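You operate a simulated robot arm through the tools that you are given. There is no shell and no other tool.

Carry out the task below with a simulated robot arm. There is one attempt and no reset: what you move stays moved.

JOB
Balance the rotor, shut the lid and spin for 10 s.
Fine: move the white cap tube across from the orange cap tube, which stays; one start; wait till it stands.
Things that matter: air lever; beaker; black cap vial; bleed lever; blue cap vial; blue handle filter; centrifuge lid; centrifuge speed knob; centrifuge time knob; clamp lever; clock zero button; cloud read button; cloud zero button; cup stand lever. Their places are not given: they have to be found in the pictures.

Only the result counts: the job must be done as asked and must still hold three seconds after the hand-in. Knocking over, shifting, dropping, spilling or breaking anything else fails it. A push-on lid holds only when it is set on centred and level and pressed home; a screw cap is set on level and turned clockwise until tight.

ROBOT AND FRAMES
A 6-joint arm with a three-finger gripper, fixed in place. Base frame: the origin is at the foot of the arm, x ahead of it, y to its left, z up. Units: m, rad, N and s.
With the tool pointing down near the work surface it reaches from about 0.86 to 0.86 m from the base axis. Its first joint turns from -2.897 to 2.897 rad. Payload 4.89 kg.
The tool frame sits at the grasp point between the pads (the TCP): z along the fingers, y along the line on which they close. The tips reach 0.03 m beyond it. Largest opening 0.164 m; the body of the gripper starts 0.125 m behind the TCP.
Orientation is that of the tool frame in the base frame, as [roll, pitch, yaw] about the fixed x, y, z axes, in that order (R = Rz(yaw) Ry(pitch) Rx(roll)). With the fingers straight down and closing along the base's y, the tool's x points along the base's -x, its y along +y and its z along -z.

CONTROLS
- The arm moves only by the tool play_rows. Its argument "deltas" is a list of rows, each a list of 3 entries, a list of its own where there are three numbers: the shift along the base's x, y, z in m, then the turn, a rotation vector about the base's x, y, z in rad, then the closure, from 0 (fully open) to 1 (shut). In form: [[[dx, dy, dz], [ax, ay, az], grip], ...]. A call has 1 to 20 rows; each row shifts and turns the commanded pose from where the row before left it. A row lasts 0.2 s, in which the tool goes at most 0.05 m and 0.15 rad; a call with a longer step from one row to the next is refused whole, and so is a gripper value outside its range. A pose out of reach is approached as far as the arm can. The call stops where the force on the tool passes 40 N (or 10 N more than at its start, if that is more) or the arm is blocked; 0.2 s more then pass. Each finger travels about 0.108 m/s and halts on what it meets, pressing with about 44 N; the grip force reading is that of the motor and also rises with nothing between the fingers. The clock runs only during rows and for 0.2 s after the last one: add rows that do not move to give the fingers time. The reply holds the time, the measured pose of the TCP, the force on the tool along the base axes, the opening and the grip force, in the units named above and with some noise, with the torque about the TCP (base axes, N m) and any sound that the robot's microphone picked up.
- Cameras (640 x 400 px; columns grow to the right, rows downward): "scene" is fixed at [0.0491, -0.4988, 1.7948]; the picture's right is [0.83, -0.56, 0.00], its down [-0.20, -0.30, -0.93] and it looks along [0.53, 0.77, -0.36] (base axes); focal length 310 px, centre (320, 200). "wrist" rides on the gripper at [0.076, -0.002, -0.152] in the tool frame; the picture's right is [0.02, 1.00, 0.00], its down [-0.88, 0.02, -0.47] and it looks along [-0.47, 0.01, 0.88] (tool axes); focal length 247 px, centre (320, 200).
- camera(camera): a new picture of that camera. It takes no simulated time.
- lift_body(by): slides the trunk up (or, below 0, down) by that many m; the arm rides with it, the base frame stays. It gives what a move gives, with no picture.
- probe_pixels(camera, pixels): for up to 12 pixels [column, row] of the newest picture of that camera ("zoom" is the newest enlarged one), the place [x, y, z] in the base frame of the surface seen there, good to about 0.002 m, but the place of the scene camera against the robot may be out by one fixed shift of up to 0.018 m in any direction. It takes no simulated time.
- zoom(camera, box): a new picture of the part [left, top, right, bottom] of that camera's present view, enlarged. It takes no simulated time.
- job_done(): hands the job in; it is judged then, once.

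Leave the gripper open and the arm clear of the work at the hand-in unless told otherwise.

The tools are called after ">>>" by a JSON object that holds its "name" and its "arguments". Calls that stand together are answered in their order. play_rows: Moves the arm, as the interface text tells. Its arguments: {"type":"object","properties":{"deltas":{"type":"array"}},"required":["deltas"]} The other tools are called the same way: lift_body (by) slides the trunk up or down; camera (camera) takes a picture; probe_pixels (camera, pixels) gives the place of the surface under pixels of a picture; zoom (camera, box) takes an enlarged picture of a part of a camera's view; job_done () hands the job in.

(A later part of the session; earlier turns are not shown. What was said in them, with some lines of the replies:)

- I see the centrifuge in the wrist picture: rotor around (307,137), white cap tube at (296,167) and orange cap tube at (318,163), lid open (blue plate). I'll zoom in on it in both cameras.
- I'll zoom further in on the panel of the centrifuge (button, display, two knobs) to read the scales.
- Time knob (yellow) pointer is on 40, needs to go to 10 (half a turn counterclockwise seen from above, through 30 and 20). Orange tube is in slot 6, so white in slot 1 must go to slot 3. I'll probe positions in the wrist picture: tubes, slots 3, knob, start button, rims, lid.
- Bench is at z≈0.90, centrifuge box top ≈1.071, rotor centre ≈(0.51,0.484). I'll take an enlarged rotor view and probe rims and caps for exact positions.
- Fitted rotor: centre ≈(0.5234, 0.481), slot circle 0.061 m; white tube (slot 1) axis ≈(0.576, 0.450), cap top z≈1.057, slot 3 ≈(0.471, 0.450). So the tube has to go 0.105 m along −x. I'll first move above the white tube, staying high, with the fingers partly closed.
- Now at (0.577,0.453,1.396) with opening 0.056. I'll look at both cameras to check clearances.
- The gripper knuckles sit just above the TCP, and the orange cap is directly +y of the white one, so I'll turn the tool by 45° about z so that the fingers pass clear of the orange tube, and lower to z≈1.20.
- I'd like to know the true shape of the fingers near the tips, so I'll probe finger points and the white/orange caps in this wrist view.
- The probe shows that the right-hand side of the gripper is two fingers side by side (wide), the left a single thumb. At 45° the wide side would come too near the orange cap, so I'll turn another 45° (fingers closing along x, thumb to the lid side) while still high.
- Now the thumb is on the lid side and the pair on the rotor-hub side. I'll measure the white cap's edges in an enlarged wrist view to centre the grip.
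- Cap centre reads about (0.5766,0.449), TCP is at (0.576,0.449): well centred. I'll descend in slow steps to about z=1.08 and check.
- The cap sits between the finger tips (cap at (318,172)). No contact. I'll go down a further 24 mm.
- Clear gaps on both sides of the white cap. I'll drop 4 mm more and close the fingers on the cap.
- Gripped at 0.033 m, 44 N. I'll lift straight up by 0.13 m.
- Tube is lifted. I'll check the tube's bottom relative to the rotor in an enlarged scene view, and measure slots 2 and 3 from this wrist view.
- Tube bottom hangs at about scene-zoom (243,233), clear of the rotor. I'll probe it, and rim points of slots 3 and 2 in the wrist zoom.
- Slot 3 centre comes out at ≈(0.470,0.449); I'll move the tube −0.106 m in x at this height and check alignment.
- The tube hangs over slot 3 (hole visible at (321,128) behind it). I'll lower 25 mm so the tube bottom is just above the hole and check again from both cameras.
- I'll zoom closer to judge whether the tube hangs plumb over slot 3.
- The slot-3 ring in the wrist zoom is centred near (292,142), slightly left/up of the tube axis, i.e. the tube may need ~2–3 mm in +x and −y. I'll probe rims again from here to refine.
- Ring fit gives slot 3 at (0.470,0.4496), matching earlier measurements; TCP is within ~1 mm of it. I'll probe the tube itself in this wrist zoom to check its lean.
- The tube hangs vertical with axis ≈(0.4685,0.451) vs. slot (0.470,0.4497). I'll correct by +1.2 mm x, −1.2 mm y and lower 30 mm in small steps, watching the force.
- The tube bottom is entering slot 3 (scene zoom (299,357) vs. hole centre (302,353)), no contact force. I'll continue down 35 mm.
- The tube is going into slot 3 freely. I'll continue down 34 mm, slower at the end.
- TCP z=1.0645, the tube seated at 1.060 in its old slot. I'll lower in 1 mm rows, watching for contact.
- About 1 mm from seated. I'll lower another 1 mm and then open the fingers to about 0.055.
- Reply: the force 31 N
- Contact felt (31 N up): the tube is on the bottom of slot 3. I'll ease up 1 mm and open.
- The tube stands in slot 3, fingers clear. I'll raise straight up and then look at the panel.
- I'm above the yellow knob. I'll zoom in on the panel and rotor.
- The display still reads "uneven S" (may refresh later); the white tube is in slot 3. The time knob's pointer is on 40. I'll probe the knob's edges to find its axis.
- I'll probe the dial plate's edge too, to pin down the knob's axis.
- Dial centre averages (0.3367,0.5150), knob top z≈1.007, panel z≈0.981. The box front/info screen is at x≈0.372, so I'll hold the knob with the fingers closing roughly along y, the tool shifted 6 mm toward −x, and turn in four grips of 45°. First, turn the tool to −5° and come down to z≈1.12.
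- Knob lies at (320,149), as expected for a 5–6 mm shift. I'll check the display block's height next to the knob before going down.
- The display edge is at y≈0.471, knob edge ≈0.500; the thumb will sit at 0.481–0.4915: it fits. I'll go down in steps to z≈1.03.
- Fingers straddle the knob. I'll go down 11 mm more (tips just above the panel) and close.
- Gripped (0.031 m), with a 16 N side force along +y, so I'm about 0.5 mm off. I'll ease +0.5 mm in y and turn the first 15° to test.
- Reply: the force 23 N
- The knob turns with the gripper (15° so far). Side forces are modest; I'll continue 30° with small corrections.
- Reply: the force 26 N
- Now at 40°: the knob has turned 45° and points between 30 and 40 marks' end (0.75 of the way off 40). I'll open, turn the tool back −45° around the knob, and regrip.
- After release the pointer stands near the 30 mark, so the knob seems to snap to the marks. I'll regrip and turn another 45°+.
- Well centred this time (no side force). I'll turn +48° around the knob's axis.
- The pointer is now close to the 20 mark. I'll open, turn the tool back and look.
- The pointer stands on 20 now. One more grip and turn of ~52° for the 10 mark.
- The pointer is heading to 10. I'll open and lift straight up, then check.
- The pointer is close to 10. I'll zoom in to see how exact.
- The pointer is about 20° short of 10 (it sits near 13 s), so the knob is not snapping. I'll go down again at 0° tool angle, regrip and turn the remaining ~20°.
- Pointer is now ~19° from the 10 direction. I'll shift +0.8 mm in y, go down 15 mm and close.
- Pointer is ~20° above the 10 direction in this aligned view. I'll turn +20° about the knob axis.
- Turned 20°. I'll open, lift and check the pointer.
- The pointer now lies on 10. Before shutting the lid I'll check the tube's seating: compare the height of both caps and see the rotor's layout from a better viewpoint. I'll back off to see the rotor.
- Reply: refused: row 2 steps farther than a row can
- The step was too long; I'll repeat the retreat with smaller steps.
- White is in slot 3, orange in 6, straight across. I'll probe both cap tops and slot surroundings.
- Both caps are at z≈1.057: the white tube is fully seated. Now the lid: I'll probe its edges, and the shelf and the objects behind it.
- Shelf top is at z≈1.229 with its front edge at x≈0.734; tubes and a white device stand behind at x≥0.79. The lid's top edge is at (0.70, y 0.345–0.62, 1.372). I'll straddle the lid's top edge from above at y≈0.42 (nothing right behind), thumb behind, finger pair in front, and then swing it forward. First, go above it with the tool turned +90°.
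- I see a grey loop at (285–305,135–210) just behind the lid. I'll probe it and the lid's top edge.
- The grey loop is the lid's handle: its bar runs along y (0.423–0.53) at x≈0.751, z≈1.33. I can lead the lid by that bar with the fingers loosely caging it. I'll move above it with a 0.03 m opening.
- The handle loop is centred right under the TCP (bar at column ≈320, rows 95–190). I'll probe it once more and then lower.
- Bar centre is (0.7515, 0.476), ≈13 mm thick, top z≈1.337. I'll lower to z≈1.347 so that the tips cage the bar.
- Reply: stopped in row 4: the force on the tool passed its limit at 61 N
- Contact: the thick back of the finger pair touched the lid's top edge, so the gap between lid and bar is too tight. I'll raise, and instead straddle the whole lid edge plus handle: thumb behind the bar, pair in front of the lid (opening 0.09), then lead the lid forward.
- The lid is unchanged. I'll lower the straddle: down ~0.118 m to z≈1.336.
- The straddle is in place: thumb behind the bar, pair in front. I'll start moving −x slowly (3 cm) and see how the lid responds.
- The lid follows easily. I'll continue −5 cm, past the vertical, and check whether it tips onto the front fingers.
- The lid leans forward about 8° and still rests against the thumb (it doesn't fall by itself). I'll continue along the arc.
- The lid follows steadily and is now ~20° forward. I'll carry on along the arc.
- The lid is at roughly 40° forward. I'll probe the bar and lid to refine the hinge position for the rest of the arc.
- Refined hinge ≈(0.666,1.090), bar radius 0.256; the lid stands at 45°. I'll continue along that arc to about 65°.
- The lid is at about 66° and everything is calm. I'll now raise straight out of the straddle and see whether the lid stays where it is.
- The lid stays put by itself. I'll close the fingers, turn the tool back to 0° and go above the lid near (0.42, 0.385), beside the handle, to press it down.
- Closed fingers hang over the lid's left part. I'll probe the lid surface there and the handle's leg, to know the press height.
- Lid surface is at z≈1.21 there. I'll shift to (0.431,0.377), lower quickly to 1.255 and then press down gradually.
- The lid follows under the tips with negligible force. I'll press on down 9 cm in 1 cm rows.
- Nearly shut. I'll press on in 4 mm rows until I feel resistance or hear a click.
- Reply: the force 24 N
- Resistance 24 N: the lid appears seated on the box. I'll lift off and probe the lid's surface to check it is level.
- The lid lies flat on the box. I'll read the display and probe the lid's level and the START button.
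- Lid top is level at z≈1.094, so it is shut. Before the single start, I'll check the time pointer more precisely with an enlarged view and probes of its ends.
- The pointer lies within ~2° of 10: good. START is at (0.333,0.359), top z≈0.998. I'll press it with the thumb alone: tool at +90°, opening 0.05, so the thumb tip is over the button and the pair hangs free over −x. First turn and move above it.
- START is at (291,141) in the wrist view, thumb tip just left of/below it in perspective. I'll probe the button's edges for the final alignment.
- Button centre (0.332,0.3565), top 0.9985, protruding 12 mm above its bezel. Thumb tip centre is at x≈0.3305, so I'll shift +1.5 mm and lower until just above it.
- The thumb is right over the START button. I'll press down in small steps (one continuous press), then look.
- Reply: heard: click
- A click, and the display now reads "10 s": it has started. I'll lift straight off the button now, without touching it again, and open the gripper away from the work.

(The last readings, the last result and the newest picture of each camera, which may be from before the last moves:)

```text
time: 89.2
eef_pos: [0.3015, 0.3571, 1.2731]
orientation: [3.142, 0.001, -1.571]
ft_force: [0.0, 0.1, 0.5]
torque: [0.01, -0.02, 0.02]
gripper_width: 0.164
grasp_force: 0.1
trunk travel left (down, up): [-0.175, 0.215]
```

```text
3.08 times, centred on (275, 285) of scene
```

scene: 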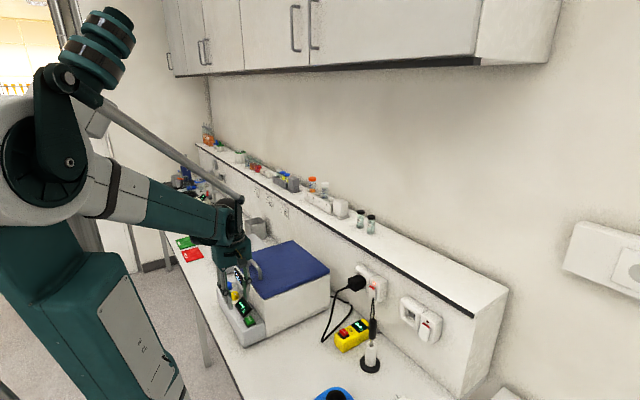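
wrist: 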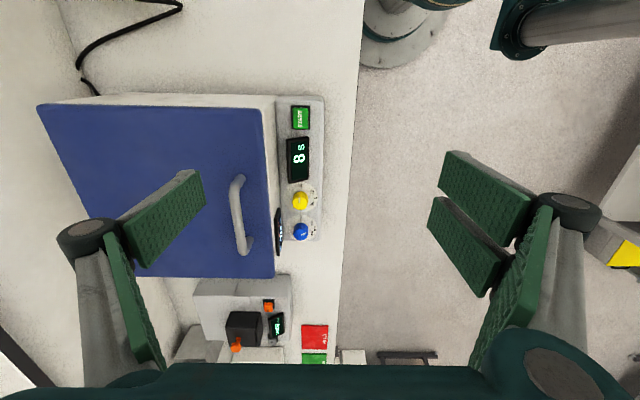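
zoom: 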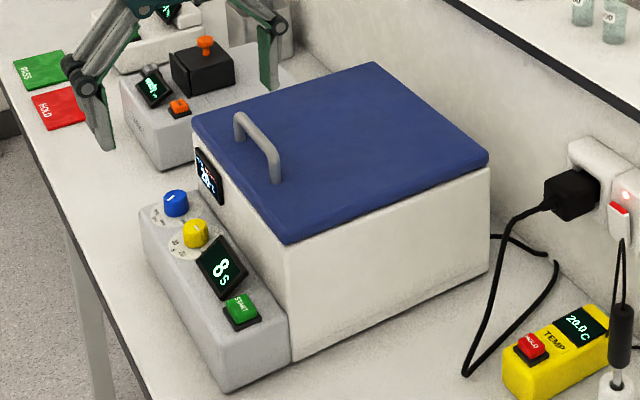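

It counts down (8 s left), lid shut, arm clear. I'll rise a little more and wait.

>>> {"name": "play_rows", "arguments": {"deltas": [[[0, 0, 0.03], [0, 0, 0], 0.0], [[0, 0, 0.03], [0, 0, 0], 0.0], [[0, 0, 0.03], [0, 0, 0], 0.0], [[0, 0, 0], [0, 0, 0], 0.0], [[0, 0, 0], [0, 0, 0], 0.0], [[0, 0, 0], [0, 0, 0], 0.0], [[0, 0, 0], [0, 0, 0], 0.0], [[0, 0, 0], [0, 0, 0], 0.0], [[0, 0, 0], [0, 0, 0], 0.0], [[0, 0, 0], [0, 0, 0], 0.0], [[0, 0, 0], [0, 0, 0], 0.0], [[0, 0, 0], [0, 0, 0], 0.0], [[0, 0, 0], [0, 0, 0], 0.0], [[0, 0, 0], [0, 0, 0], 0.0], [[0, 0, 0], [0, 0, 0], 0.0], [[0, 0, 0], [0, 0, 0], 0.0], [[0, 0, 0], [0, 0, 0], 0.0], [[0, 0, 0], [0, 0, 0], 0.0], [[0, 0, 0], [0, 0, 0], 0.0], [[0, 0, 0], [0, 0, 0], 0.0]]}}

>>> {"name": "zoom", "arguments": {"camera": "scene", "box": [210, 220, 340, 350]}}

```text
time: 93.4
eef_pos: [0.3002, 0.3608, 1.3646]
orientation: [-3.141, 0.001, -1.57]
ft_force: [-0.7, 0.9, 0.8]
torque: [-0.01, 0.01, 0.0]
gripper_width: 0.164
grasp_force: 0.1
trunk travel left (down, up): [-0.175, 0.215]
```

```text
3.08 times, centred on (275, 285) of scene
```

zoom: 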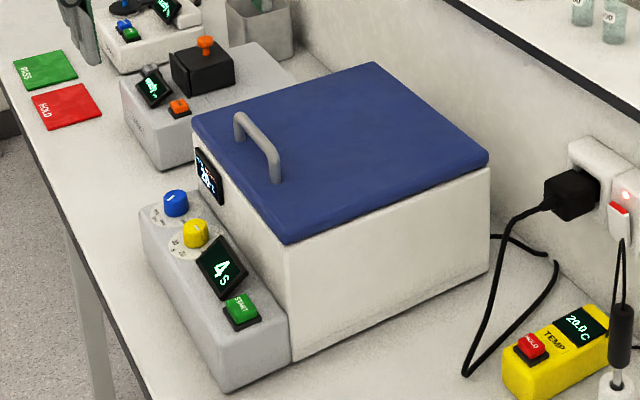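

4 s left. I'll keep waiting.

>>> {"name": "play_rows", "arguments": {"deltas": [[[0, 0, 0], [0, 0, 0], 0.0], [[0, 0, 0], [0, 0, 0], 0.0], [[0, 0, 0], [0, 0, 0], 0.0], [[0, 0, 0], [0, 0, 0], 0.0], [[0, 0, 0], [0, 0, 0], 0.0], [[0, 0, 0], [0, 0, 0], 0.0], [[0, 0, 0], [0, 0, 0], 0.0], [[0, 0, 0], [0, 0, 0], 0.0], [[0, 0, 0], [0, 0, 0], 0.0], [[0, 0, 0], [0, 0, 0], 0.0], [[0, 0, 0], [0, 0, 0], 0.0], [[0, 0, 0], [0, 0, 0], 0.0], [[0, 0, 0], [0, 0, 0], 0.0], [[0, 0, 0], [0, 0, 0], 0.0], [[0, 0, 0], [0, 0, 0], 0.0], [[0, 0, 0], [0, 0, 0], 0.0], [[0, 0, 0], [0, 0, 0], 0.0], [[0, 0, 0], [0, 0, 0], 0.0], [[0, 0, 0], [0, 0, 0], 0.0], [[0, 0, 0], [0, 0, 0], 0.0]]}}

>>> {"name": "zoom", "arguments": {"camera": "scene", "box": [210, 220, 340, 350]}}

```text
time: 97.6
eef_pos: [0.3005, 0.3604, 1.3627]
orientation: [3.141, 0.002, -1.57]
ft_force: [0.3, 0.0, -0.3]
torque: [0.0, -0.01, -0.04]
gripper_width: 0.164
grasp_force: 0.1
trunk travel left (down, up): [-0.175, 0.215]
```

```text
3.08 times, centred on (275, 285) of scene
```

zoom: 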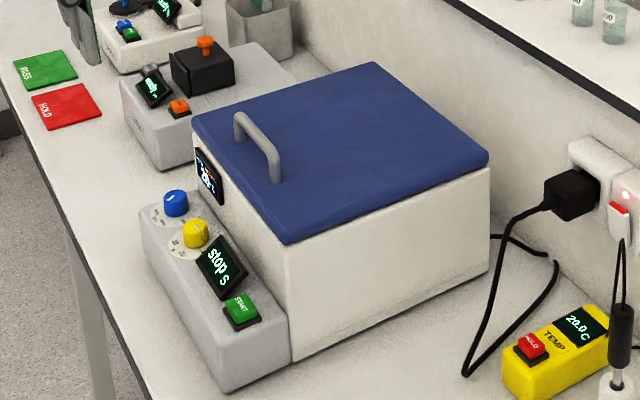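

The display reads "stop": it is running down. I'll wait further until it stands.

>>> {"name": "play_rows", "arguments": {"deltas": [[[0, 0, 0], [0, 0, 0], 0.0], [[0, 0, 0], [0, 0, 0], 0.0], [[0, 0, 0], [0, 0, 0], 0.0], [[0, 0, 0], [0, 0, 0], 0.0], [[0, 0, 0], [0, 0, 0], 0.0], [[0, 0, 0], [0, 0, 0], 0.0], [[0, 0, 0], [0, 0, 0], 0.0], [[0, 0, 0], [0, 0, 0], 0.0], [[0, 0, 0], [0, 0, 0], 0.0], [[0, 0, 0], [0, 0, 0], 0.0], [[0, 0, 0], [0, 0, 0], 0.0], [[0, 0, 0], [0, 0, 0], 0.0], [[0, 0, 0], [0, 0, 0], 0.0], [[0, 0, 0], [0, 0, 0], 0.0], [[0, 0, 0], [0, 0, 0], 0.0], [[0, 0, 0], [0, 0, 0], 0.0], [[0, 0, 0], [0, 0, 0], 0.0], [[0, 0, 0], [0, 0, 0], 0.0], [[0, 0, 0], [0, 0, 0], 0.0], [[0, 0, 0], [0, 0, 0], 0.0]]}}

>>> {"name": "zoom", "arguments": {"camera": "scene", "box": [210, 220, 340, 350]}}

```text
time: 101.8
eef_pos: [0.3009, 0.3583, 1.3639]
orientation: [3.14, 0.003, -1.572]
ft_force: [-0.1, -0.6, 0.0]
torque: [0.01, 0.03, -0.02]
gripper_width: 0.1639
grasp_force: 0.1
trunk travel left (down, up): [-0.175, 0.215]
```

```text
3.08 times, centred on (275, 285) of scene
```

zoom: 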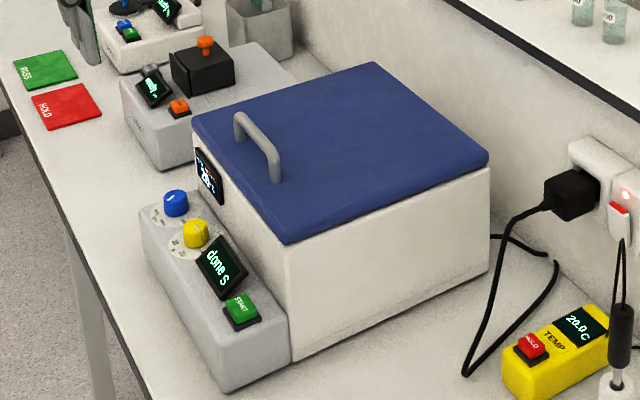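

The display reads "done": the rotor stands. A last look at the whole scene to make sure nothing else was disturbed and the arm is clear.

>>> {"name": "camera", "arguments": {"camera": "scene"}}

>>> {"name": "camera", "arguments": {"camera": "wrist"}}

```text
taken
```

scene: 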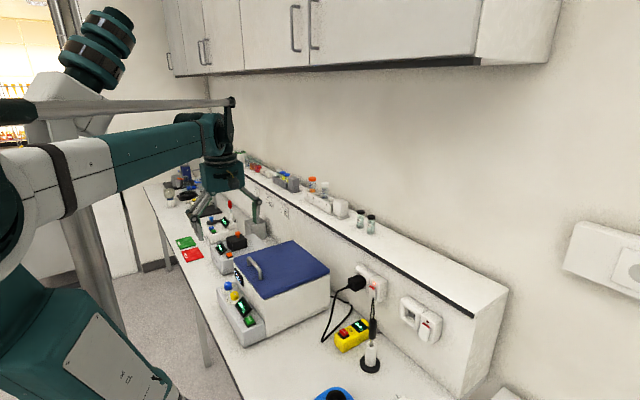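

```text
taken
```

wrist: 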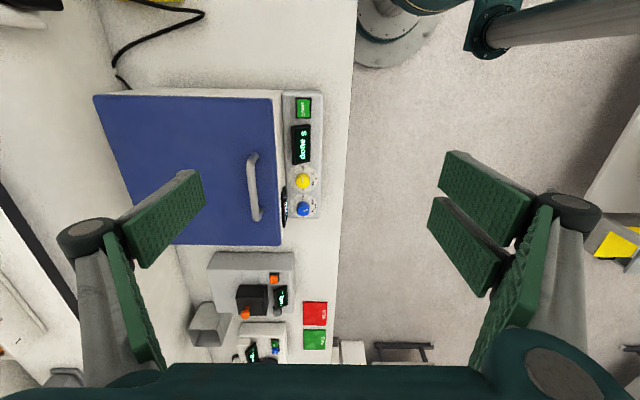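

Everything is in place: lid shut, display "done", other objects undisturbed, gripper open and the arm clear. I'm handing in.

>>> {"name": "job_done", "arguments": {}}

```text
The job is handed in.
```

The centrifuge job is done and handed in. The rotor is balanced, the lid is shut, and it ran once for 10 s.

- **Tubes:** the white cap tube now sits fully seated in slot 3, straight across from the orange cap tube, which stayed in slot 6.
- **Time:** I turned the yellow knob from 40 to 10, and the display read "10 s" when the run started. The job gave no speed, so I left the speed knob where it was.
- **Lid:** it closed flat on the box and measured level before the start.
- **Spin:** I pressed START once. The display counted down, showed "stop", then "done", and I handed in only after "done".

While reaching for the lid handle, a finger bumped the lid's top edge and the arm stopped on force. The lid did not move, and I closed it a different way. In the last pictures nothing else looked disturbed, the gripper was open and the arm was clear of the work.
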